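You operate a simulated robot arm through the tools that you are given. There is no shell and no other tool. Be economical: measure what you need, move in short steps, check, and stop when the job is done.

The job below is to be done with a simulated robot arm. You get a single attempt, and the scene is never put back.

Task
Set the pressure switch as its card says, pump till its lamp lights, then bleed down.
Fine: shut the bleed knob to pump; end at zero with it open; leave the gauges racked. Where these are worked on the way, their far stop is far enough and under half their travel is too little: bleed knob.
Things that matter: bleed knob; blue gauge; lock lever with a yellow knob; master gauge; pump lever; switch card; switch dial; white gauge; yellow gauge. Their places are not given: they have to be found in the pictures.

It is judged by the outcome, as a careful person would: the job done as asked, and still so three seconds after it is handed in. It fails if anything else is knocked over, pushed out of place, dropped, spilled or broken.

Robot
A 6-joint arm with a two-finger parallel gripper, fixed in place. Base frame: the origin is at the foot of the arm, x ahead of it, y to its left, z up. Lengths are in m, angles in degrees, forces in N, time in s.
With the tool pointing down near the work surface it reaches from about 0.3 to 0.66 m from the base axis. Its first joint turns from -115.0 to 115.0 degrees. Payload 3.43 kg.
Tool frame: the origin (TCP) lies between the finger pads and is the grasp point; the fingertips stand 0.034 m ahead of it; z points along the fingers, y is the line along which they close. The gripper opens to 0.128 m. The fingers are 0.024 m wide and 0.012 m thick; the gripper's body (0.048 by 0.13 m) begins 0.096 m behind the TCP.
Orientation is that of the tool frame in the base frame, as a unit quaternion [x, y, z, w]. With the fingers straight down and closing along the base's y, the tool's x points along the base's -x, its y along +y and its z along -z.

Tools
- The arm moves only by the tool servo_tool. Its argument "deltas" is a list of rows, each a list of 7 numbers: the shift along the base's x, y, z in m, then the turn, a rotation vector about the base's x, y, z in degrees, then the finger opening in m, from 0 to 0.128. In form: [[tx, ty, tz, ax, ay, az, fingers], ...]. A call has 1 to 12 rows; each row shifts and turns the commanded pose from where the row before left it. Rows are played at 5 a second. More than 0.05 m and 8.6 degrees between two rows, or a gripper value outside its range, and nothing of the call is played. A pose out of reach is approached as far as the arm can. The call stops where the force on the tool passes 40 N (or 10 N more than at its start, if that is more) or the arm is blocked; 0.2 s more then pass. Each finger travels about 0.153 m/s and halts on what it meets, pressing with about 22 N; the grip force reading is that of the motor and also rises with nothing between the fingers. The clock runs only during rows and for 0.2 s after the last one: add rows that do not move to give the fingers time. It gives the time, the measured TCP pose, the force on the tool (base axes), the opening and the grip force at its end, in the units of the frame above (readings bear some noise), with the torque about the TCP (base axes, N m) and any sound that the robot's microphone picked up.
- Cameras (640 x 400 px; columns grow to the right, rows downward): "scene" is fixed at [0.0497, -0.4991, 1.6978]; the picture's right is [0.92, -0.38, 0.00], its down [-0.20, -0.48, -0.86] and it looks along [0.33, 0.79, -0.51] (base axes); focal length 357 px, centre (320, 200). "wrist" rides on the gripper at [0.076, -0.011, -0.16] in the tool frame; the picture's right is [0.15, 0.99, 0.00], its down [-0.88, 0.13, -0.46] and it looks along [-0.45, 0.07, 0.89] (tool axes); focal length 234 px, centre (320, 200).
- get_image(camera): a new picture of that camera. No time passes.
- raise_lower(by): slides the trunk up (or, below 0, down) by that many m; the arm rides with it, the base frame stays. It gives what a move gives, with no picture.
- point_at(camera, pixels): for up to 12 pixels [column, row] of the newest picture of that camera ("zoom" is the newest enlarged one), the place [x, y, z] in the base frame of the surface seen there, good to about 0.003 m. No time passes.
- close_up(camera, box): a new picture of the part [left, top, right, bottom] of that camera's present view, enlarged. No time passes.
- hand_in(): hands the job in; it is judged then, once.

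Work in short steps. Measure before you move; look again where a grasp or a placing could have gone wrong, and mend it. You have 80 turns and 38 pictures in all, those below and enlarged ones among them. Open the gripper and draw the arm clear of the work before you hand the job in, unless the task says otherwise; then end with one line.

The tools are called after ">>>" as name(argument=value, ...) on one line, values as JSON. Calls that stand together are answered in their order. servo_tool: Moves the arm, as the interface text tells. Its arguments: {"type":"object","properties":{"deltas":{"type":"array","items":{"type":"array","items":{"type":"number"}}}},"required":["deltas"]} The other tools are called the same way: raise_lower (by) slides the trunk up or down; get_image (camera) takes a picture; point_at (camera, pixels) gives the place of the surface under pixels of a picture; close_up (camera, box) takes an enlarged picture of a part of a camera's view; hand_in () hands the job in.

At the start:

```text
clock: 0.0
position: [0.2481, 0.2441, 1.275]
tool_rot: [0.0, 1.0, 0.0, 0.0]
contact_force: [-0.4, 0.1, 0.3]
moment: [0.0, 0.02, 0.0]
finger_gap: 0.128
grip_force: 0.1
trunk travel left (down, up): [-0.925, 0.065]
```

scene: 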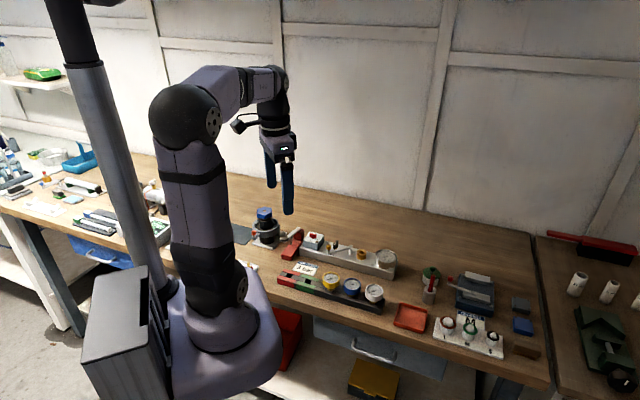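
wrist: 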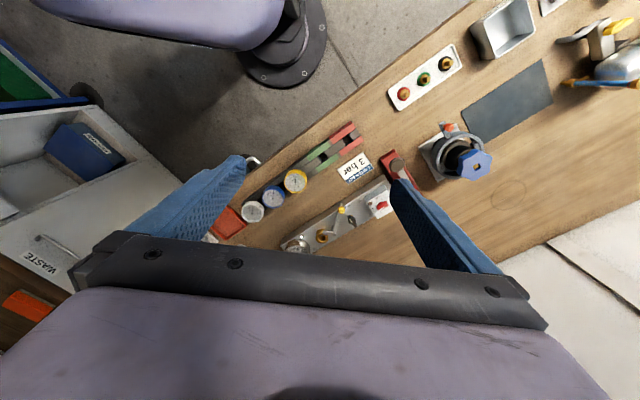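

The bench with gauges is near scene pixels (270-400, 230-310). I take enlarged pictures of it from both cameras.

>>> close_up(camera="scene", box=[240, 200, 420, 312])

>>> close_up(camera="wrist", box=[220, 100, 420, 260])

```text
3.56 times, centred on (330, 256) of scene
```

zoom: 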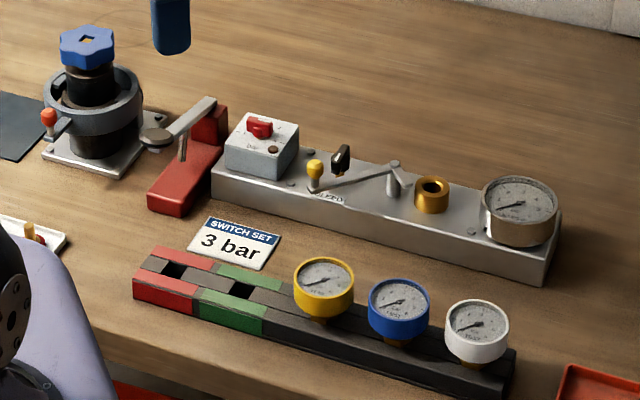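

```text
2.50 times, centred on (320, 180) of wrist
```

zoom: 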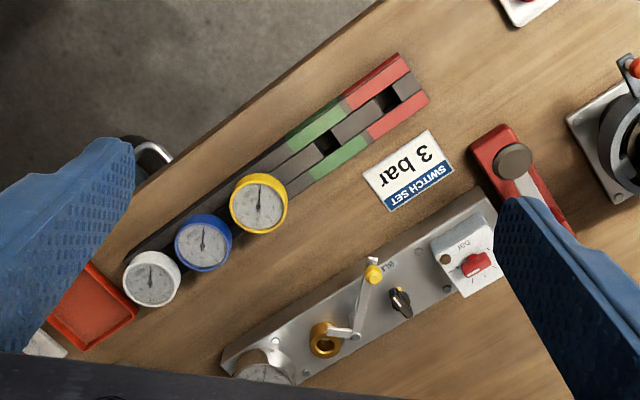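

The card says 3 bar. I locate the parts in the wrist zoom: dial (475,265), bleed knob (400,302), yellow knob (373,275), port (325,340), pump lever pad (513,160) and others.

>>> point_at(camera="zoom", pixels=[[475, 265], [400, 302], [404, 292], [373, 273], [325, 340], [513, 160], [495, 150], [445, 258], [440, 285], [250, 365], [467, 293], [495, 218]])

>>> point_at(camera="scene", pixels=[[283, 239], [299, 228], [291, 235], [313, 235], [336, 244], [328, 247], [350, 250], [386, 256], [315, 240], [289, 256], [284, 238], [320, 242]])

```text
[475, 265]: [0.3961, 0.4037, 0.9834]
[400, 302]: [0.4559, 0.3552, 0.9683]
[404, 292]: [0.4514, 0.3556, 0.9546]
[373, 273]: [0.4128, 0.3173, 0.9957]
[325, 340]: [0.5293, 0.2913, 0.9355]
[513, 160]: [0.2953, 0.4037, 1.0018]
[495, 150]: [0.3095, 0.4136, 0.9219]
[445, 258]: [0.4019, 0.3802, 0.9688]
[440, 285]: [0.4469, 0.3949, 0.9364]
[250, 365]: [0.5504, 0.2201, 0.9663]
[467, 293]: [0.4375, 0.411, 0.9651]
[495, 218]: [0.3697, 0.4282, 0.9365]
```

```text
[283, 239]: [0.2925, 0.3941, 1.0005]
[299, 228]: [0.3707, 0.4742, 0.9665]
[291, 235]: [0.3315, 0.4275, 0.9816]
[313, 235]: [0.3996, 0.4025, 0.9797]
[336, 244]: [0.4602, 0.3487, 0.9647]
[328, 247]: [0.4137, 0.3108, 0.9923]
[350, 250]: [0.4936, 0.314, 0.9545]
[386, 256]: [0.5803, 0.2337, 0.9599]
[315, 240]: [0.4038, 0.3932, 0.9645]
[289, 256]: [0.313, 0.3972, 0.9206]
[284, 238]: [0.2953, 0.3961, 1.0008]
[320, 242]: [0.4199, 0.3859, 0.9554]
```

Table top is around z 0.90. I move the wrist camera nearer the dial at (0.398,0.403,0.98) to read its scale.

>>> servo_tool(deltas=[[0.0186, 0.0294, -0.034, 0, 0, 0, 0.128], [0.0186, 0.0294, -0.034, 0, 0, 0, 0.128], [0.0186, 0.0294, -0.034, 0, 0, 0, 0.128], [0.0186, 0.0294, -0.034, 0, 0, 0, 0.128], [0.0186, 0.0294, -0.034, 0, 0, 0, 0.128], [0, 0, 0, 0, 0, 0, 0.128]])

>>> get_image(camera="wrist")

```text
clock: 1.4
position: [0.3384, 0.3948, 1.1038]
tool_rot: [-0.001, 1.0, 0.0, 0.001]
contact_force: [0.7, 0.0, -0.7]
moment: [0.0, 0.02, 0.01]
finger_gap: 0.1281
grip_force: 0.1
trunk travel left (down, up): [-0.925, 0.065]
```

```text
33 pictures are left
```

wrist: 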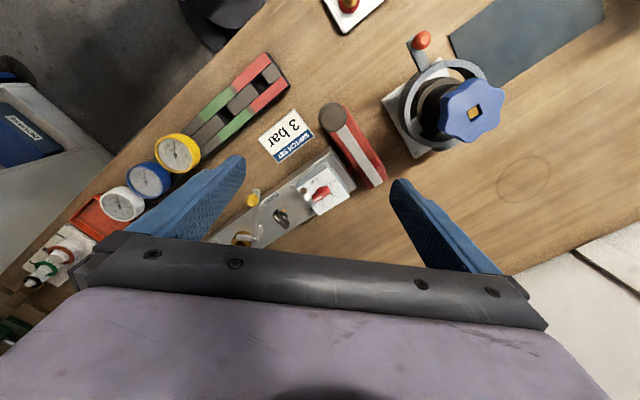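

The dial is at wrist px (322,192); I enlarge that.

>>> close_up(camera="wrist", box=[230, 140, 390, 240])

>>> close_up(camera="wrist", box=[296, 167, 352, 217])

>>> point_at(camera="wrist", pixels=[[321, 191], [282, 216], [278, 212], [253, 197], [332, 111], [341, 135], [352, 155], [300, 178]])

```text
4.00 times, centred on (310, 190) of wrist
```

zoom: 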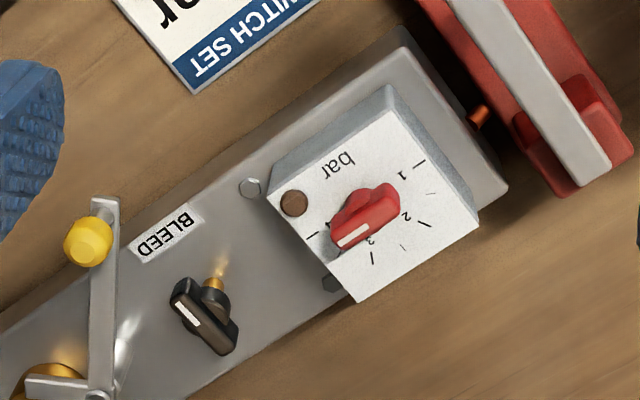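

```text
8.00 times, centred on (324, 192) of wrist
```

zoom: 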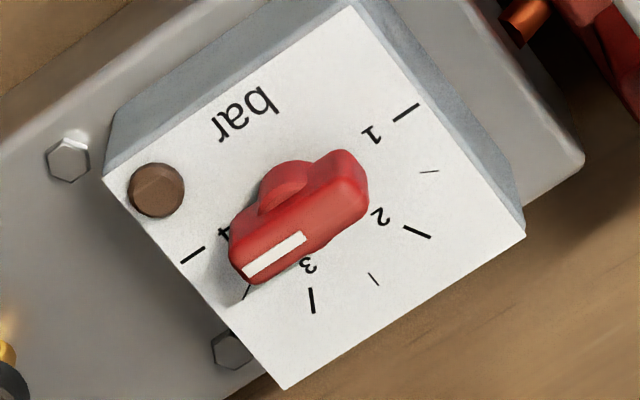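

```text
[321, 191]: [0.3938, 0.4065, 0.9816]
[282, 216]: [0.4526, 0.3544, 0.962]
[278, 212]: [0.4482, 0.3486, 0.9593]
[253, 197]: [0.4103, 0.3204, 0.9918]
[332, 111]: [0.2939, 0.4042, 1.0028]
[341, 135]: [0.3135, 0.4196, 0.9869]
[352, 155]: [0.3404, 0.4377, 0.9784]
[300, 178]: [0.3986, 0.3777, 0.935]
```

The dial runs 1→4 clockwise in 60° steps, and the marker stands near 4. I measure tick and knob positions in base coordinates.

>>> point_at(camera="zoom", pixels=[[406, 113], [417, 232], [311, 300], [192, 255], [246, 276], [304, 238], [345, 165], [352, 10], [525, 235], [288, 385], [106, 180], [360, 195]])

```text
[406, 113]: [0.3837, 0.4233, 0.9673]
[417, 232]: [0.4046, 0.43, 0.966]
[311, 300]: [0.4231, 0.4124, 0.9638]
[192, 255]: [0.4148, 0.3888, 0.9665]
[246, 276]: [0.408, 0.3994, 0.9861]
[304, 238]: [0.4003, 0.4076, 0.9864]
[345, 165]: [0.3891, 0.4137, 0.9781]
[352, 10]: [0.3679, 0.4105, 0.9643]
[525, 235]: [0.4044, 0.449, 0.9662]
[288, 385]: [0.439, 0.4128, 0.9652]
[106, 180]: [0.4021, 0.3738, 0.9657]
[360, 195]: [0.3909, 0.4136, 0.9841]
```

Dial centre ≈(0.400,0.406), face z 0.966, knob top 0.986; the marker points along −47° (4) and 3 is at +14°. I align the fingers across the knob bar (yaw −46°), with a narrowed opening, above it.

>>> servo_tool(deltas=[[0.0103, 0.0019, -0.007, 0, 0, -7.7, 0.1], [0.0103, 0.0019, -0.007, 0, 0, -7.7, 0.08], [0.0103, 0.0019, -0.007, 0, 0, -7.7, 0.06], [0.0103, 0.0019, -0.007, 0, 0, -7.7, 0.05], [0.0103, 0.0019, -0.007, 0, 0, -7.7, 0.045], [0.0103, 0.0019, -0.007, 0, 0, -7.7, 0.045], [0, 0, 0, 0, 0, 0, 0.045]])

>>> get_image(camera="wrist")

```text
clock: 3.0
position: [0.4023, 0.4013, 1.0624]
tool_rot: [0.393, 0.919, 0.001, 0.0]
contact_force: [0.2, 0.4, -0.6]
moment: [0.0, -0.02, 0.0]
finger_gap: 0.0451
grip_force: 0.1
trunk travel left (down, up): [-0.925, 0.065]
```

```text
30 pictures are left
```

wrist: 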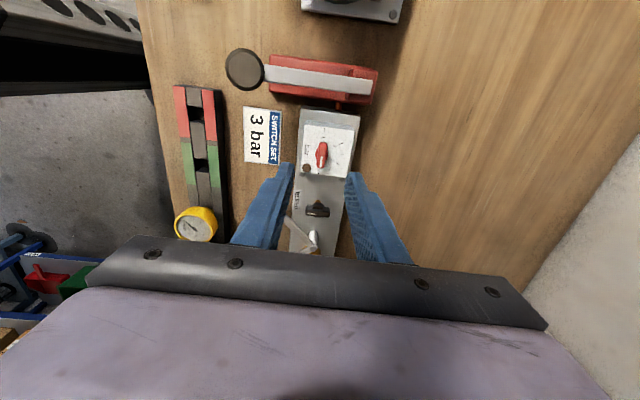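

The knob appears at (321,153), aligned with the finger width. I enlarge to check its angle and centre.

>>> close_up(camera="wrist", box=[285, 110, 365, 230])

>>> point_at(camera="wrist", pixels=[[321, 153], [323, 146], [320, 161], [317, 208], [312, 207], [323, 210], [245, 68], [300, 78], [350, 86], [312, 236], [290, 224]])

```text
3.33 times, centred on (325, 170) of wrist
```

zoom: 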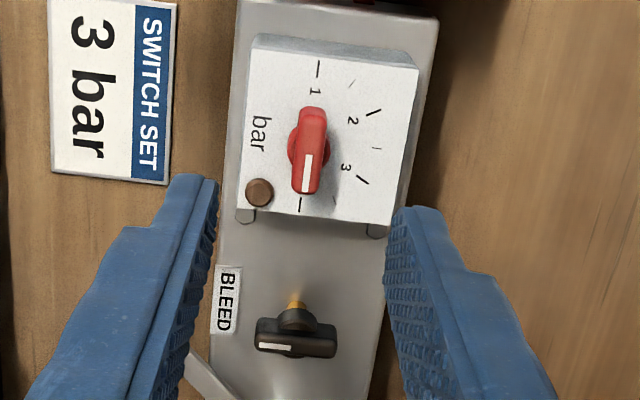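

```text
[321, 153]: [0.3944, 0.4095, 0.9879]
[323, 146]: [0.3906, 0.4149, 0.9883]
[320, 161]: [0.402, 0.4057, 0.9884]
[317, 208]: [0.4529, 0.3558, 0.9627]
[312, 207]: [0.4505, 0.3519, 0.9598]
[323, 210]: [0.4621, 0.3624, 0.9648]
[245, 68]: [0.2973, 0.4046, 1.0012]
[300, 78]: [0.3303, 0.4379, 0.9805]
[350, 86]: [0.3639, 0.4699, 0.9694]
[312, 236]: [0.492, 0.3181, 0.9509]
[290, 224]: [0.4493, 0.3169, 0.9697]
```

I measure knob bar ends and edges in the zoom picture to fix its centre.

>>> point_at(camera="zoom", pixels=[[315, 111], [305, 189], [299, 145], [322, 150], [310, 150], [318, 68], [299, 205], [373, 112], [362, 180], [290, 150]])

```text
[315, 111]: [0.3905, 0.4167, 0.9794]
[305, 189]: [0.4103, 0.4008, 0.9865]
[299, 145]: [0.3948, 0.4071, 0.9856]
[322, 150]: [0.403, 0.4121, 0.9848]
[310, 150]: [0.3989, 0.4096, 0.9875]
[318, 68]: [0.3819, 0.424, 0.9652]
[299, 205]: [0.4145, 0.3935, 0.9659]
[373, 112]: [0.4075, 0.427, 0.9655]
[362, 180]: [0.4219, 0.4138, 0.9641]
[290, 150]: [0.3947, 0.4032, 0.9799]
```

The knob centre is ≈(0.3995,0.4080). I shift over it and come down so the tips stand just above the face.

>>> servo_tool(deltas=[[-0.003, 0.006, -0.015, 0, 0, 0, 0.045], [0, 0, -0.02, 0, 0, 0, 0.045], [0, 0, -0.015, 0, 0, 0, 0.045], [0, 0, -0.008, 0, 0, 0, 0.045], [0, 0, 0, 0, 0, 0, 0.045]])

>>> close_up(camera="wrist", box=[240, 60, 400, 260])

```text
clock: 4.2
position: [0.4009, 0.4084, 1.0063]
tool_rot: [0.393, 0.92, 0.0, 0.0]
contact_force: [-0.1, -0.9, -0.7]
moment: [-0.01, 0.02, -0.02]
finger_gap: 0.0448
grip_force: 0.0
trunk travel left (down, up): [-0.925, 0.065]
```

```text
2.00 times, centred on (320, 160) of wrist
```

zoom: 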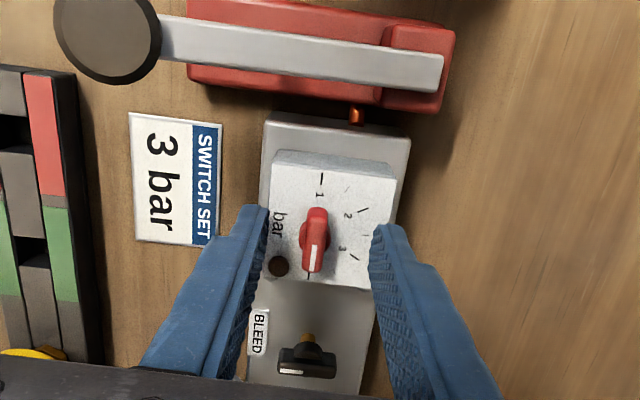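

The fingers straddle the knob at z 1.006 (tips 0.972). I close on it.

>>> servo_tool(deltas=[[0, 0, 0, 0, 0, 0, 0.02], [0, 0, 0, 0, 0, 0, 0.006], [0, 0, 0, 0, 0, 0, 0.006]])

```text
clock: 5.0
position: [0.3993, 0.4064, 1.005]
tool_rot: [0.392, 0.92, -0.002, 0.0]
contact_force: [-5.7, -6.3, -2.6]
moment: [0.06, 0.17, 0.78]
finger_gap: 0.0087
grip_force: 42.6
trunk travel left (down, up): [-0.925, 0.065]
```

Gripped at 0.0087 with ~8 N side load; I ease 1.5 mm toward it and turn +30° first, checking torque.

>>> servo_tool(deltas=[[-0.001, -0.0012, 0, 0, 0, 0, 0.006], [0, 0, 0, 0, 0, 7.5, 0.006], [0, 0, 0, 0, 0, 7.5, 0.006], [0, 0, 0, 0, 0, 7.5, 0.006], [0, 0, 0, 0, 0, 7.5, 0.006], [0, 0, 0, 0, 0, 0, 0.006]])

>>> close_up(camera="wrist", box=[240, 60, 400, 260])

```text
clock: 6.4
position: [0.3995, 0.4058, 1.0055]
tool_rot: [0.141, 0.99, 0.0, 0.0]
contact_force: [-5.9, -3.9, -5.8]
moment: [-0.23, -0.31, -0.01]
finger_gap: 0.0087
grip_force: 43.2
trunk travel left (down, up): [-0.925, 0.065]
```

```text
2.00 times, centred on (320, 160) of wrist
```

zoom: 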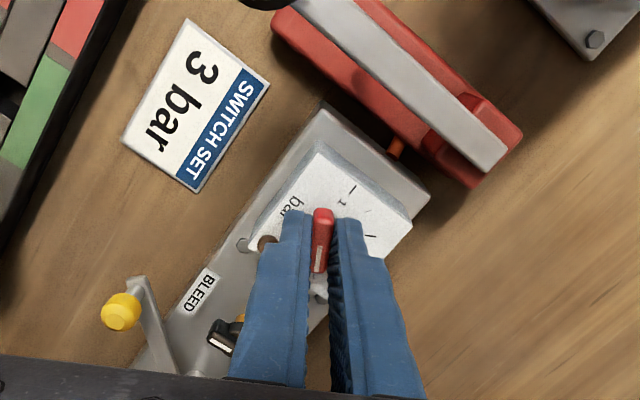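

The knob turns with the tool (30° so far). I turn another 30° to reach 3, then open.

>>> servo_tool(deltas=[[0, 0, 0, 0, 0, 7.5, 0.006], [0, 0, 0, 0, 0, 7.5, 0.006], [0, 0, 0, 0, 0, 7.5, 0.006], [0, 0, 0, 0, 0, 7.5, 0.006], [0, 0, 0, 0, 0, 0, 0.006], [0, 0, 0, 0, 0, 0, 0.045], [0, 0, 0, 0, 0, 0, 0.045], [0, 0, 0.04, 0, 0, 0, 0.045], [0, 0, 0.04, 0, 0, 0, 0.045], [0, 0, 0, 0, 0, 0, 0.045]])

>>> close_up(camera="wrist", box=[270, 110, 370, 210])

```text
clock: 8.6
position: [0.3999, 0.4046, 1.0833]
tool_rot: [-0.12, 0.993, 0.0, 0.0]
contact_force: [0.5, -0.5, 0.0]
moment: [0.0, -0.04, 0.02]
finger_gap: 0.0449
grip_force: 0.1
trunk travel left (down, up): [-0.925, 0.065]
```

```text
4.00 times, centred on (320, 160) of wrist
```

zoom: 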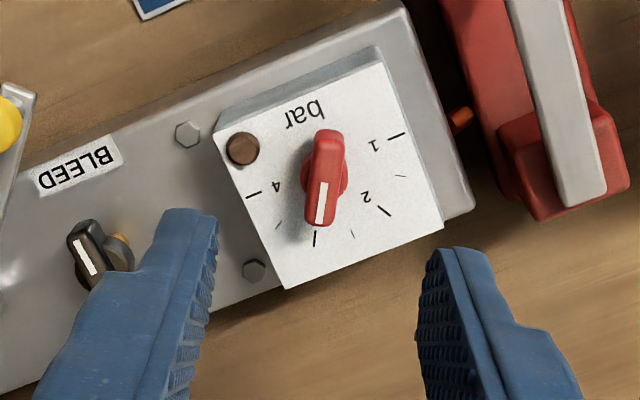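

The dial appears at 3. I verify by measured points: marker ends (322,186)/(319,222), ticks 1 (395,136), 4 (254,194), 3 (315,240), 2 (384,211); also bleed knob points.

>>> point_at(camera="zoom", pixels=[[322, 186], [319, 222], [330, 135], [315, 239], [395, 136], [254, 194], [384, 211], [82, 245], [95, 272], [90, 232], [120, 245], [90, 262]])

>>> close_up(camera="scene", box=[300, 225, 400, 285])

```text
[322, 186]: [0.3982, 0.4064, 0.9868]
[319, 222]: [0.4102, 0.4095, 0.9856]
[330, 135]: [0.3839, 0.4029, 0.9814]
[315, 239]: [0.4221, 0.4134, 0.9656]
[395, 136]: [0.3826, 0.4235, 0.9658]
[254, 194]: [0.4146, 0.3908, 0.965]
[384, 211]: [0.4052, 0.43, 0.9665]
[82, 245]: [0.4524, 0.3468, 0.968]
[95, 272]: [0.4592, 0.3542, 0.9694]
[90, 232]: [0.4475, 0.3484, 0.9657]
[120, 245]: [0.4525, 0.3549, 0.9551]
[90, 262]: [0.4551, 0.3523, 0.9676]
```

```text
6.40 times, centred on (350, 255) of scene
```

zoom: 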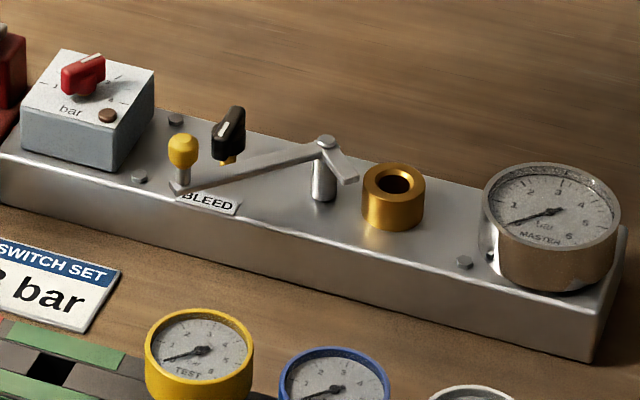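

Marker lies at 14.3°, exactly on 3, so the dial is set. The master gauge rests at zero. Next the bleed knob around (0.455,0.354), bar along ~45°: I move over it and align.

>>> servo_tool(deltas=[[0.0138, -0.0128, 0, 0, 0, 7.8, 0.06], [0.0138, -0.0128, 0, 0, 0, 7.8, 0.06], [0.0138, -0.0128, 0, 0, 0, 7.8, 0.06], [0.0138, -0.0128, 0, 0, 0, 7.8, 0.06], [0, 0, 0, 0, 0, 0, 0.06]])

>>> close_up(camera="wrist", box=[270, 110, 370, 210])

```text
clock: 9.8
position: [0.4535, 0.3565, 1.0839]
tool_rot: [-0.384, 0.924, 0.0, 0.0]
contact_force: [-0.6, -1.3, 0.4]
moment: [-0.01, 0.01, 0.0]
finger_gap: 0.06
grip_force: 0.1
trunk travel left (down, up): [-0.925, 0.065]
```

```text
4.00 times, centred on (320, 160) of wrist
```

zoom: 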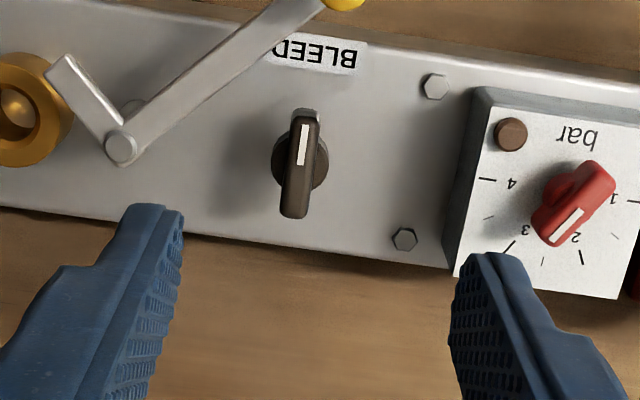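

The bleed knob bar is vertical in the view, centred at (302,160). I measure its points and the yellow lever.

>>> point_at(camera="zoom", pixels=[[310, 122], [295, 212], [291, 160], [315, 165], [302, 165], [323, 165], [275, 165], [340, 165], [340, 5], [230, 65], [122, 150]])

```text
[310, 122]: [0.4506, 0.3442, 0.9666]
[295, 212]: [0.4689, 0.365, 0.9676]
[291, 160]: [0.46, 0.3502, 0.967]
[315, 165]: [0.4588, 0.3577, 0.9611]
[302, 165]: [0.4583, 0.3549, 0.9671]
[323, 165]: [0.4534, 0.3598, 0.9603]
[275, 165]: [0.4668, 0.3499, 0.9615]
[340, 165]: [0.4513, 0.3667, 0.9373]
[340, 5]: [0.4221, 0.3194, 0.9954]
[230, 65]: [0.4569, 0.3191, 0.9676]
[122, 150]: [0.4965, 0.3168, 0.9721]
```

Bar centre ≈(0.4595,0.3545), top z 0.967, hub top ≈0.961. I centre on it, lower to TCP z 0.996 and close.

>>> servo_tool(deltas=[[0.006, -0.002, -0.03, 0, 0, 2.5, 0.04], [0, 0, -0.03, 0, 0, 0, 0.03], [0, 0, -0.018, 0, 0, 0, 0.03], [0, 0, -0.0095, 0, 0, 0, 0.03], [0, 0, 0, 0, 0, 0, 0.03], [0, 0, 0, 0, 0, 0, 0.015], [0, 0, 0, 0, 0, 0, 0.004], [0, 0, 0, 0, 0, 0, 0.004]])

>>> close_up(camera="wrist", box=[240, 80, 400, 240])

```text
clock: 11.6
position: [0.4619, 0.3546, 0.9971]
tool_rot: [-0.402, 0.916, 0.0, 0.0]
contact_force: [-2.5, 3.5, -1.6]
moment: [0.15, -0.08, -1.07]
finger_gap: 0.0091
grip_force: 43.0
trunk travel left (down, up): [-0.925, 0.065]
```

```text
2.50 times, centred on (320, 160) of wrist
```

zoom: 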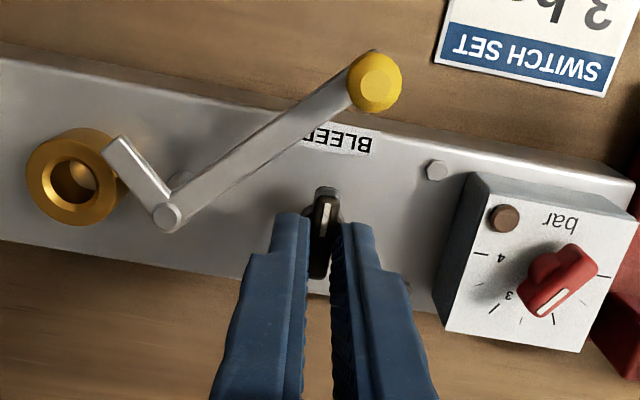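

Gripped at 0.0091. I turn clockwise (shut direction) 30° and watch the torque and marker.

>>> servo_tool(deltas=[[-0.001, 0.001, 0, 0, 0, -7.5, 0.004], [0, 0, 0, 0, 0, -7.5, 0.004], [0, 0, 0, 0, 0, -7.5, 0.004], [0, 0, 0, 0, 0, -7.5, 0.004], [0, 0, 0, 0, 0, 0, 0.004]])

>>> close_up(camera="wrist", box=[240, 80, 400, 240])

```text
clock: 12.8
position: [0.4613, 0.3538, 0.9987]
tool_rot: [-0.151, 0.989, 0.0, -0.001]
contact_force: [6.4, -4.8, -0.1]
moment: [-0.48, 0.76, 0.0]
finger_gap: 0.0088
grip_force: 42.7
trunk travel left (down, up): [-0.925, 0.065]
```

```text
2.50 times, centred on (320, 160) of wrist
```

zoom: 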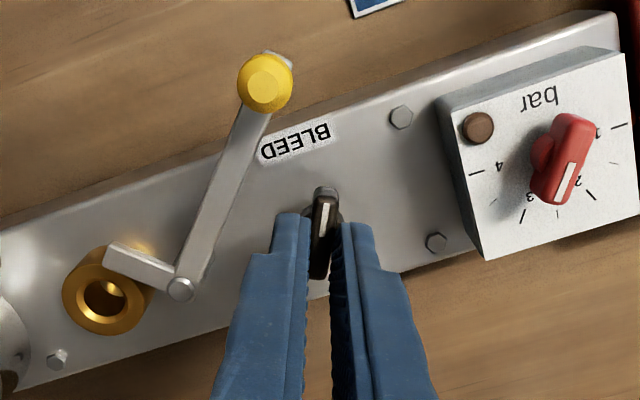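

It turned freely (moment z ≈0), so it was not shut at this side. I keep turning clockwise toward the stop.

>>> servo_tool(deltas=[[0, 0, 0, 0, 0, -7.5, 0.004], [0, 0, 0, 0, 0, -7.5, 0.004], [0, 0, 0, 0, 0, -7.5, 0.004], [0, 0, 0, 0, 0, -7.5, 0.004], [0, 0, 0, 0, 0, 0, 0.004]])

```text
clock: 14.0
position: [0.4611, 0.3523, 0.9969]
tool_rot: [0.11, 0.994, 0.002, 0.0]
contact_force: [6.9, -8.7, 4.7]
moment: [-0.21, 0.32, 0.02]
finger_gap: 0.0088
grip_force: 42.8
trunk travel left (down, up): [-0.925, 0.065]
```

Still free at 60°; another 30°.

>>> servo_tool(deltas=[[0, 0, 0, 0, 0, -7.5, 0.004], [0, 0, 0, 0, 0, -7.5, 0.004], [0, 0, 0, 0, 0, -7.5, 0.004], [0, 0, 0, 0, 0, -7.5, 0.004], [0, 0, 0, 0, 0, 0, 0.004]])

>>> close_up(camera="wrist", box=[240, 80, 400, 240])

```text
clock: 15.2
position: [0.4608, 0.3523, 0.9992]
tool_rot: [0.363, 0.932, -0.001, 0.0]
contact_force: [4.8, -10.3, 7.0]
moment: [-0.71, -0.51, 0.03]
finger_gap: 0.009
grip_force: 42.5
trunk travel left (down, up): [-0.925, 0.065]
```

```text
2.50 times, centred on (320, 160) of wrist
```

zoom: 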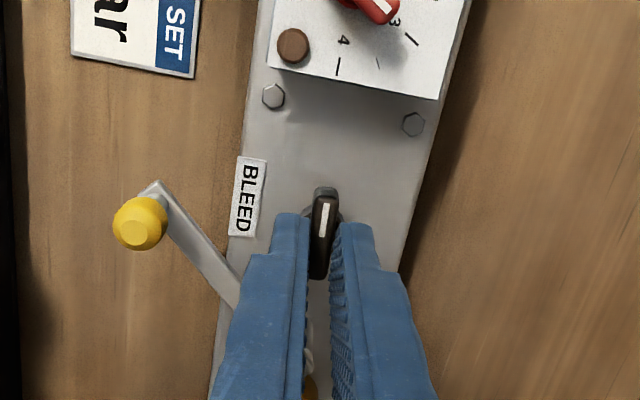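

90° turned, no stop yet. I continue, with a small easing of the side load.

>>> servo_tool(deltas=[[0.0005, -0.001, 0, 0, 0, -6, 0.004], [0, 0, 0, 0, 0, -6, 0.004], [0, 0, 0, 0, 0, -6, 0.004], [0, 0, 0, 0, 0, -6, 0.004], [0, 0, 0, 0, 0, -6, 0.004], [0, 0, 0, 0, 0, 0, 0.004]])

```text
clock: 16.6
position: [0.4604, 0.3534, 0.9977]
tool_rot: [0.591, 0.806, 0.0, 0.0]
contact_force: [-2.9, -7.1, 2.3]
moment: [0.09, 0.27, 1.37]
finger_gap: 0.0208
grip_force: 44.9
trunk travel left (down, up): [-0.925, 0.065]
```

The gap grew to 0.021 and moment to 1.4: the knob met its stop. I turn back to relax, then open and look.

>>> servo_tool(deltas=[[0, 0, 0, 0, 0, 6, 0.012], [0, 0, 0, 0, 0, 6, 0.02], [0, 0, 0, 0, 0, 6, 0.028], [0, 0, 0, 0, 0, 6, 0.032], [0, 0, 0, 0, 0, 0, 0.032], [0, 0, 0.03, 0, 0, 0, 0.032], [0, 0, 0.04, 0, 0, 0, 0.04], [0, 0, 0, 0, 0, 0, 0.04]])

>>> close_up(camera="wrist", box=[240, 80, 400, 240])

```text
clock: 18.4
position: [0.4616, 0.3551, 1.0639]
tool_rot: [0.411, 0.912, 0.0, 0.0]
contact_force: [-0.1, 0.1, 0.1]
moment: [-0.02, -0.01, 0.04]
finger_gap: 0.0401
grip_force: 0.0
trunk travel left (down, up): [-0.925, 0.065]
```

```text
2.50 times, centred on (320, 160) of wrist
```

zoom: 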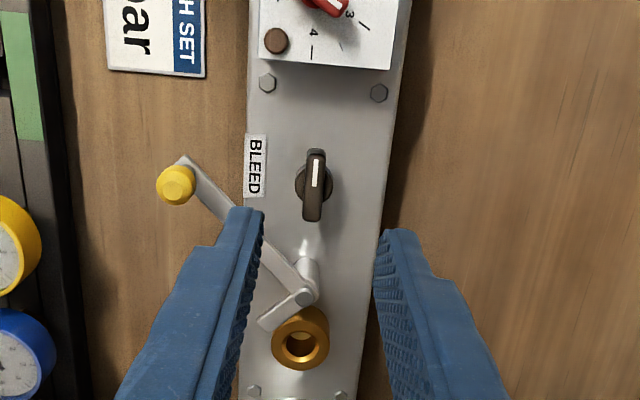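

The knob marker now lies along the manifold, turned 90° to its stop. Next I go over the pump pad at (0.295,0.404,1.002) with closed fingers.

>>> servo_tool(deltas=[[0, 0, 0.03, 0, 0, 0, 0.02], [-0.04, 0.012, 0.015, 0, 0, 0, 0.0], [-0.04, 0.012, 0, 0, 0, 0, 0.0], [-0.04, 0.012, 0, 0, 0, 0, 0.0], [-0.043, 0.012, -0.02, 0, 0, 0, 0.0], [0, 0, -0.035, 0, 0, 0, 0.0], [0, 0, 0, 0, 0, 0, 0.0]])

>>> get_image(camera="wrist")

>>> close_up(camera="scene", box=[240, 200, 420, 312])

```text
clock: 20.0
position: [0.2925, 0.402, 1.0578]
tool_rot: [0.411, 0.912, 0.0, 0.0]
contact_force: [-0.1, -0.7, -0.2]
moment: [0.0, 0.0, 0.01]
finger_gap: 0.0001
grip_force: 21.9
trunk travel left (down, up): [-0.925, 0.065]
```

```text
19 pictures are left
```

wrist: 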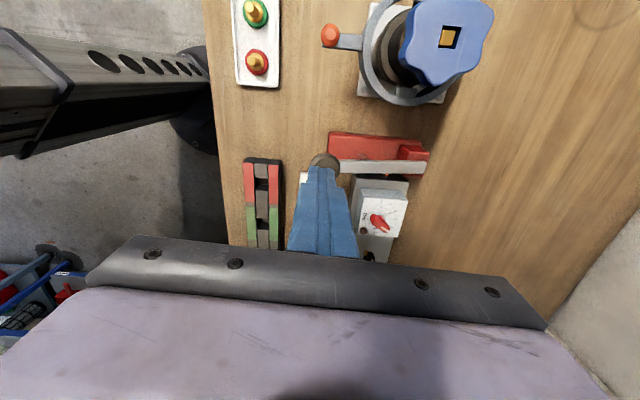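

```text
3.56 times, centred on (330, 256) of scene
```

zoom: 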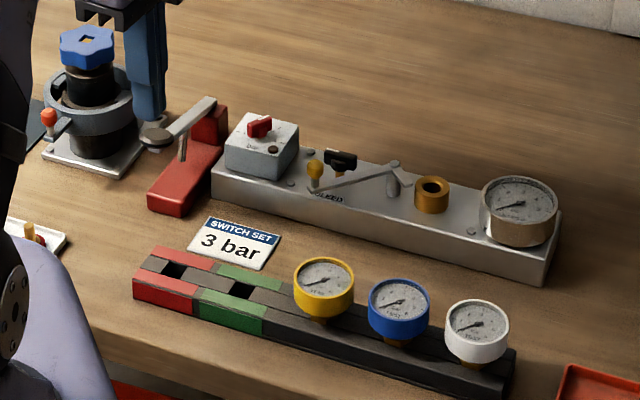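

The tips stand just over the pad. I press down 5 cm in steps.

>>> servo_tool(deltas=[[0.002, 0.002, -0.018, 0, 0, 0, 0.0], [0, 0, -0.01, 0, 0, 0, 0.0], [0, 0, -0.01, 0, 0, 0, 0.0], [0, 0, -0.01, 0, 0, 0, 0.0], [0, 0, -0.01, 0, 0, 0, 0.0]])

>>> close_up(camera="scene", box=[240, 200, 420, 312])

```text
clock: 21.2
position: [0.2985, 0.4027, 1.0002]
tool_rot: [0.411, 0.912, 0.001, 0.0]
contact_force: [-2.3, -3.3, 5.6]
moment: [-0.05, 0.06, 0.0]
finger_gap: 0.0002
grip_force: 22.5
trunk travel left (down, up): [-0.925, 0.065]
```

```text
3.56 times, centred on (330, 256) of scene
```

zoom: 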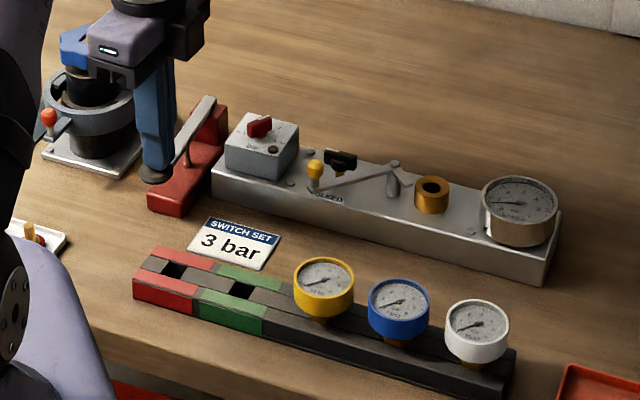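

The master needle rose a bit, so the bleed is shut and the pump works. I do two more full strokes (pad returns up between).

>>> servo_tool(deltas=[[0, 0, 0.03, 0, 0, 0, 0.0], [0, 0, 0.025, 0, 0, 0, 0.0], [0, 0, 0, 0, 0, 0, 0.0], [0, 0, -0.02, 0, 0, 0, 0.0], [0, 0, -0.02, 0, 0, 0, 0.0], [0, 0, -0.02, 0, 0, 0, 0.0], [0, 0, 0.03, 0, 0, 0, 0.0], [0, 0, 0.03, 0, 0, 0, 0.0], [0, 0, 0, 0, 0, 0, 0.0], [0, 0, -0.02, 0, 0, 0, 0.0], [0, 0, -0.02, 0, 0, 0, 0.0], [0, 0, -0.02, 0, 0, 0, 0.0]])

>>> close_up(camera="scene", box=[280, 220, 400, 290])

```text
clock: 23.8
position: [0.3, 0.4008, 0.999]
tool_rot: [0.411, 0.912, 0.006, 0.001]
contact_force: [-4.7, -4.3, 27.3]
moment: [0.12, 0.04, 0.03]
finger_gap: 0.0
grip_force: 22.3
trunk travel left (down, up): [-0.925, 0.065]
```

```text
5.33 times, centred on (340, 255) of scene
```

zoom: 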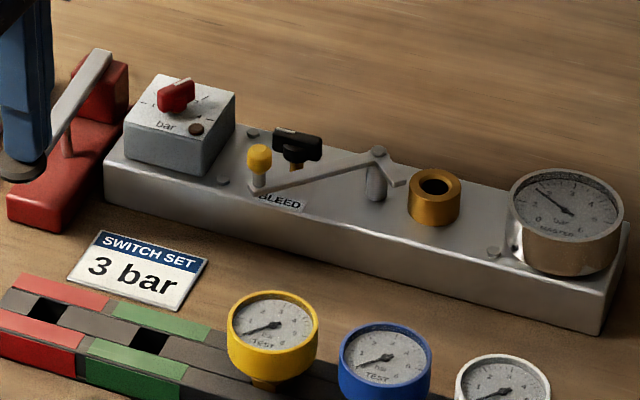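

The master reads about 2 bar. One more stroke.

>>> servo_tool(deltas=[[0, 0, 0.03, 0, 0, 0, 0.0], [0, 0, 0.03, 0, 0, 0, 0.0], [0, 0, 0, 0, 0, 0, 0.0], [0, 0, -0.02, 0, 0, 0, 0.0], [0, 0, -0.02, 0, 0, 0, 0.0], [0, 0, -0.018, 0, 0, 0, 0.0]])

>>> close_up(camera="scene", box=[280, 220, 400, 290])

```text
clock: 25.2
position: [0.298, 0.4016, 0.9996]
tool_rot: [0.41, 0.912, 0.003, 0.0]
contact_force: [-2.8, -6.5, 20.2]
moment: [-0.05, -0.05, -0.03]
finger_gap: 0.0002
grip_force: 22.5
trunk travel left (down, up): [-0.925, 0.065]
```

```text
5.33 times, centred on (340, 255) of scene
```

zoom: 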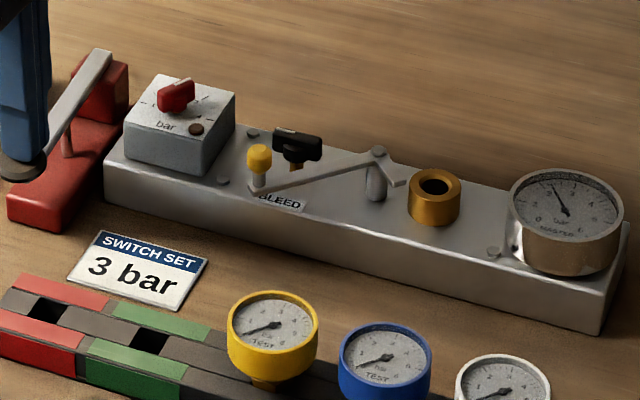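

The gauge is about 2.7 bar, lamp still dark. I do one more stroke.

>>> servo_tool(deltas=[[0, 0, 0.03, 0, 0, 0, 0.0], [0, 0, 0.028, 0, 0, 0, 0.0], [0, 0, 0, 0, 0, 0, 0.0], [0, 0, -0.02, 0, 0, 0, 0.0], [0, 0, -0.02, 0, 0, 0, 0.0], [0, 0, -0.018, 0, 0, 0, 0.0]])

>>> close_up(camera="scene", box=[280, 220, 400, 290])

```text
clock: 26.6
position: [0.2975, 0.4017, 1.0005]
tool_rot: [0.411, 0.912, 0.002, 0.0]
contact_force: [-5.6, -3.6, 13.2]
moment: [0.02, 0.15, 0.05]
finger_gap: 0.0
grip_force: 21.7
trunk travel left (down, up): [-0.925, 0.065]
```

```text
5.33 times, centred on (340, 255) of scene
```

zoom: 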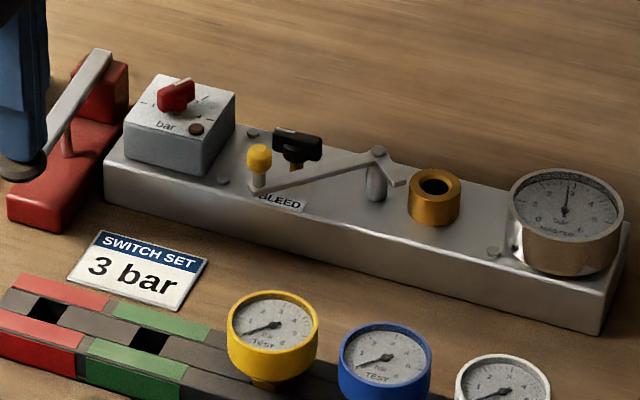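

The needle is near vertical (~3 bar) but the lamp (196,128) is still dark. One more stroke.

>>> servo_tool(deltas=[[0, 0, 0.03, 0, 0, 0, 0.0], [0, 0, 0.028, 0, 0, 0, 0.0], [0, 0, 0, 0, 0, 0, 0.0], [0, 0, -0.02, 0, 0, 0, 0.0], [0, 0, -0.02, 0, 0, 0, 0.0], [0, 0, -0.018, 0, 0, 0, 0.0]])

>>> close_up(camera="scene", box=[300, 225, 400, 285])

```text
clock: 28.0
position: [0.2959, 0.3998, 0.9998]
tool_rot: [0.41, 0.912, 0.004, 0.001]
contact_force: [-5.4, -4.1, 19.0]
moment: [0.05, 0.04, 0.0]
finger_gap: 0.0
grip_force: 22.1
trunk travel left (down, up): [-0.925, 0.065]
```

```text
6.40 times, centred on (350, 255) of scene
```

zoom: 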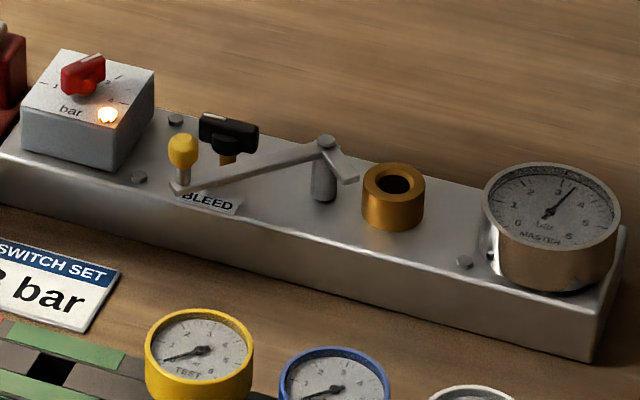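

The lamp is lit at about 3.5 bar. I lift off the pump and return above the bleed knob with a 0.03 opening.

>>> servo_tool(deltas=[[0, 0, 0.04, 0, 0, 0, 0.0], [0, 0, 0.04, 0, 0, 0, 0.0], [0.04, -0.0125, 0.02, 0, 0, 0, 0.03], [0.04, -0.0125, 0, 0, 0, 2, 0.03], [0.04, -0.0125, 0, 0, 0, 0, 0.03], [0.042, -0.013, -0.02, 0, 0, 0, 0.03], [0, 0, -0.03, 0, 0, 0, 0.03], [0, 0, 0, 0, 0, 0, 0.03]])

>>> close_up(camera="wrist", box=[240, 80, 400, 240])

```text
clock: 29.8
position: [0.4637, 0.3542, 1.0466]
tool_rot: [0.394, 0.919, 0.0, 0.0]
contact_force: [0.2, 0.2, 0.6]
moment: [0.01, -0.01, -0.02]
finger_gap: 0.0301
grip_force: 0.0
trunk travel left (down, up): [-0.925, 0.065]
```

```text
2.50 times, centred on (320, 160) of wrist
```

zoom: 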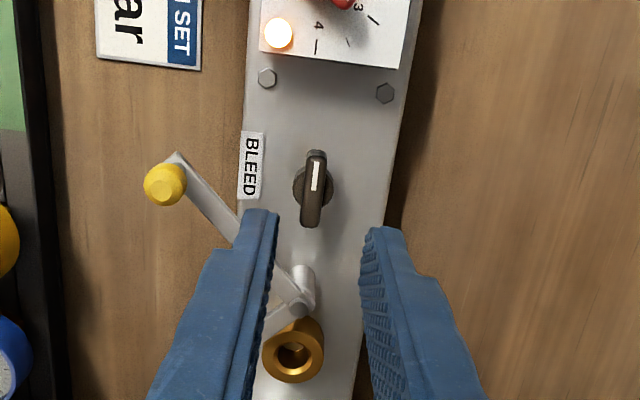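

The lamp still glows. I measure the knob bar: ends (317,155)/(310,222), centre (313,188).

>>> point_at(camera="zoom", pixels=[[317, 155], [311, 220], [313, 188], [306, 190], [322, 188]])

```text
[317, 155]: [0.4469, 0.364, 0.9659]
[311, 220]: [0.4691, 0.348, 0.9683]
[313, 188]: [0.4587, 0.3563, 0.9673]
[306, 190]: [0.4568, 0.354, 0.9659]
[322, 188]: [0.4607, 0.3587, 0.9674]
```

I shift (−0.004,+0.001), go down to z 0.997, and close on the bar.

>>> servo_tool(deltas=[[-0.004, 0.001, -0.02, 0, 0, 0, 0.03], [0, 0, -0.02, 0, 0, 0, 0.03], [0, 0, -0.0095, 0, 0, 0, 0.03], [0, 0, 0, 0, 0, 0, 0.03], [0, 0, 0, 0, 0, 0, 0.015], [0, 0, 0, 0, 0, 0, 0.004], [0, 0, 0, 0, 0, 0, 0.004]])

```text
clock: 31.4
position: [0.4587, 0.355, 0.9988]
tool_rot: [0.394, 0.919, 0.0, 0.0]
contact_force: [0.0, 0.8, -0.6]
moment: [0.11, 0.01, 1.01]
finger_gap: 0.0087
grip_force: 42.9
trunk travel left (down, up): [-0.925, 0.065]
```

Good grip, negligible side load. I turn counter-clockwise 60°.

>>> servo_tool(deltas=[[0, 0, 0, 0, 0, 7.5, 0.004], [0, 0, 0, 0, 0, 7.5, 0.004], [0, 0, 0, 0, 0, 7.5, 0.004], [0, 0, 0, 0, 0, 7.5, 0.004], [0, 0, 0, 0, 0, 7.5, 0.004], [0, 0, 0, 0, 0, 7.5, 0.004], [0, 0, 0, 0, 0, 7.5, 0.004], [0, 0, 0, 0, 0, 7.5, 0.004], [0, 0, 0, 0, 0, 0, 0.004]])

```text
clock: 33.4
position: [0.4576, 0.3529, 0.9978]
tool_rot: [-0.119, 0.993, 0.0, 0.001]
contact_force: [-0.8, -7.5, 11.5]
moment: [-0.55, 1.15, -0.02]
finger_gap: 0.0087
grip_force: 43.0
trunk travel left (down, up): [-0.925, 0.065]
```

Turned to yaw +14°, no resistance. Another 31° brings it to the initial open position (possibly its stop).

>>> servo_tool(deltas=[[0, 0, 0, 0, 0, 7, 0.004], [0, 0, 0, 0, 0, 7, 0.004], [0, 0, 0, 0, 0, 7, 0.004], [0, 0, 0, 0, 0, 7, 0.004], [0, 0, 0, 0, 0, 4, 0.004], [0, 0, 0, 0, 0, 0, 0.004]])

>>> close_up(camera="scene", box=[300, 225, 400, 285])

```text
clock: 34.8
position: [0.4579, 0.3521, 0.9979]
tool_rot: [-0.388, 0.922, 0.001, 0.001]
contact_force: [3.0, -16.0, 9.7]
moment: [-0.6, 0.06, -0.49]
finger_gap: 0.0088
grip_force: 42.1
trunk travel left (down, up): [-0.925, 0.065]
```

```text
6.40 times, centred on (350, 255) of scene
```

zoom: 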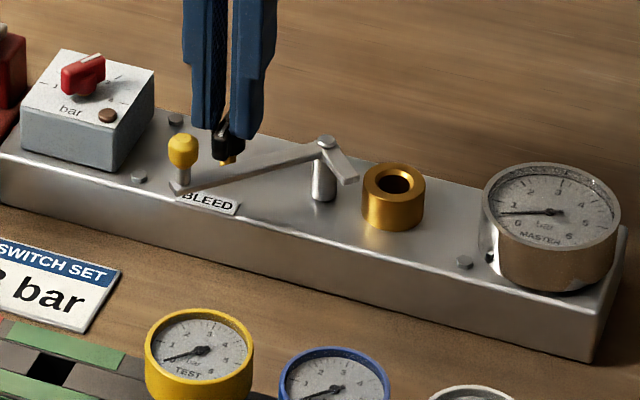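

Pressure is dropping (~0.4), lamp out, knob at its open stop (moment −0.5). I release, lift clear, and look.

>>> servo_tool(deltas=[[0, 0, 0, 0, 0, 0, 0.02], [0, 0, 0, 0, 0, 0, 0.03], [0, 0, 0, 0, 0, 0, 0.03], [0, 0, 0.03, 0, 0, 0, 0.03], [0, 0, 0.04, 0, 0, 0, 0.03], [0, 0, 0.05, 0, 0, 0, 0.05], [-0.02, 0, 0.05, 0, 0, 0, 0.08], [-0.03, 0, 0.05, 0, 0, 0, 0.1], [-0.03, 0, 0.03, 0, 0, 0, 0.128], [0, 0, 0, 0, 0, 0, 0.128]])

>>> close_up(camera="scene", box=[240, 200, 420, 312])

>>> close_up(camera="scene", box=[300, 225, 400, 285])

>>> get_image(camera="wrist")

```text
refused: row 7 steps farther than a row can; nothing moved
```

```text
3.56 times, centred on (330, 256) of scene
```

zoom: 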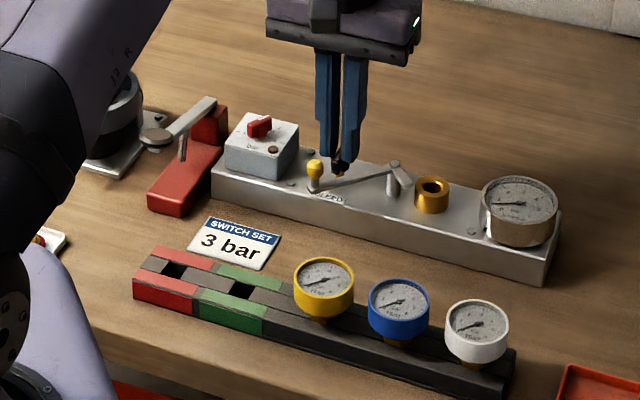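

```text
6.40 times, centred on (350, 255) of scene
```

zoom: 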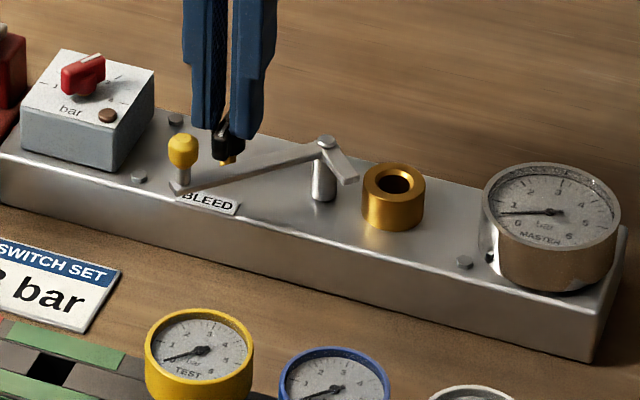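

```text
8 pictures are left
```

wrist: 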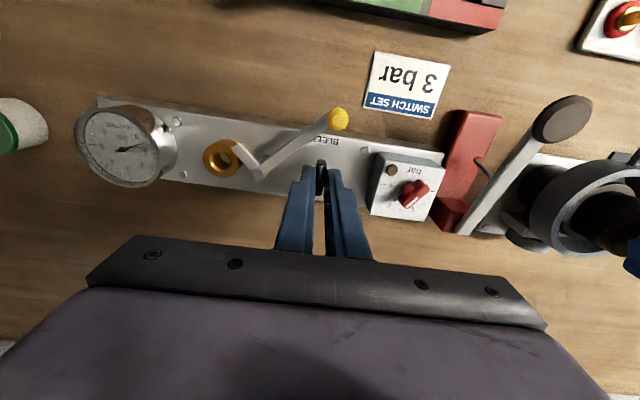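

The move was refused (a row was too long), nothing moved. I repeat with shorter rows.

>>> servo_tool(deltas=[[0, 0, 0, 0, 0, 0, 0.02], [0, 0, 0, 0, 0, 0, 0.03], [0, 0, 0, 0, 0, 0, 0.03], [0, 0, 0.03, 0, 0, 0, 0.03], [0, 0, 0.04, 0, 0, 0, 0.03], [0, 0, 0.04, 0, 0, 0, 0.05], [-0.02, 0, 0.04, 0, 0, 0, 0.08], [-0.02, 0, 0.04, 0, 0, 0, 0.1], [-0.02, 0, 0.03, 0, 0, 0, 0.128], [0, 0, 0, 0, 0, 0, 0.128], [0, 0, 0, 0, 0, 0, 0.128], [0, 0, 0, 0, 0, 0, 0.128]])

>>> close_up(camera="scene", box=[300, 225, 400, 285])

>>> get_image(camera="wrist")

```text
clock: 37.4
position: [0.398, 0.3531, 1.2164]
tool_rot: [-0.388, 0.922, 0.0, 0.0]
contact_force: [0.2, -0.3, 0.1]
moment: [0.03, -0.01, 0.04]
finger_gap: 0.1279
grip_force: 0.1
trunk travel left (down, up): [-0.925, 0.065]
```

```text
6.40 times, centred on (350, 255) of scene
```

zoom: 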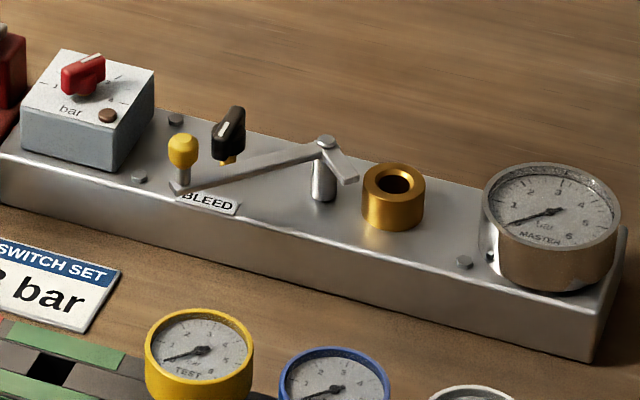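

```text
6 pictures are left
```

wrist: 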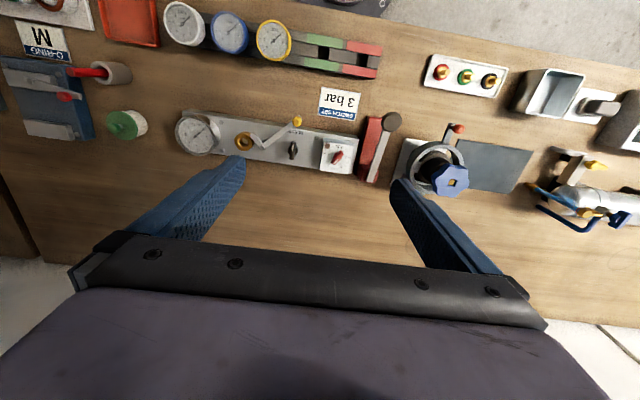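

The master gauge is back at zero, the bleed knob is open as at the start, the dial is on 3, the lamp is out, and the gauges are still racked. The arm is clear, so I hand in.

>>> hand_in()

```text
The job is handed in.
```

The switch is set to 3 bar as its card says. I pumped until the lamp lit at about 3.5 bar on the master gauge, then bled down to zero, leaving the bleed knob open and the gauges racked.
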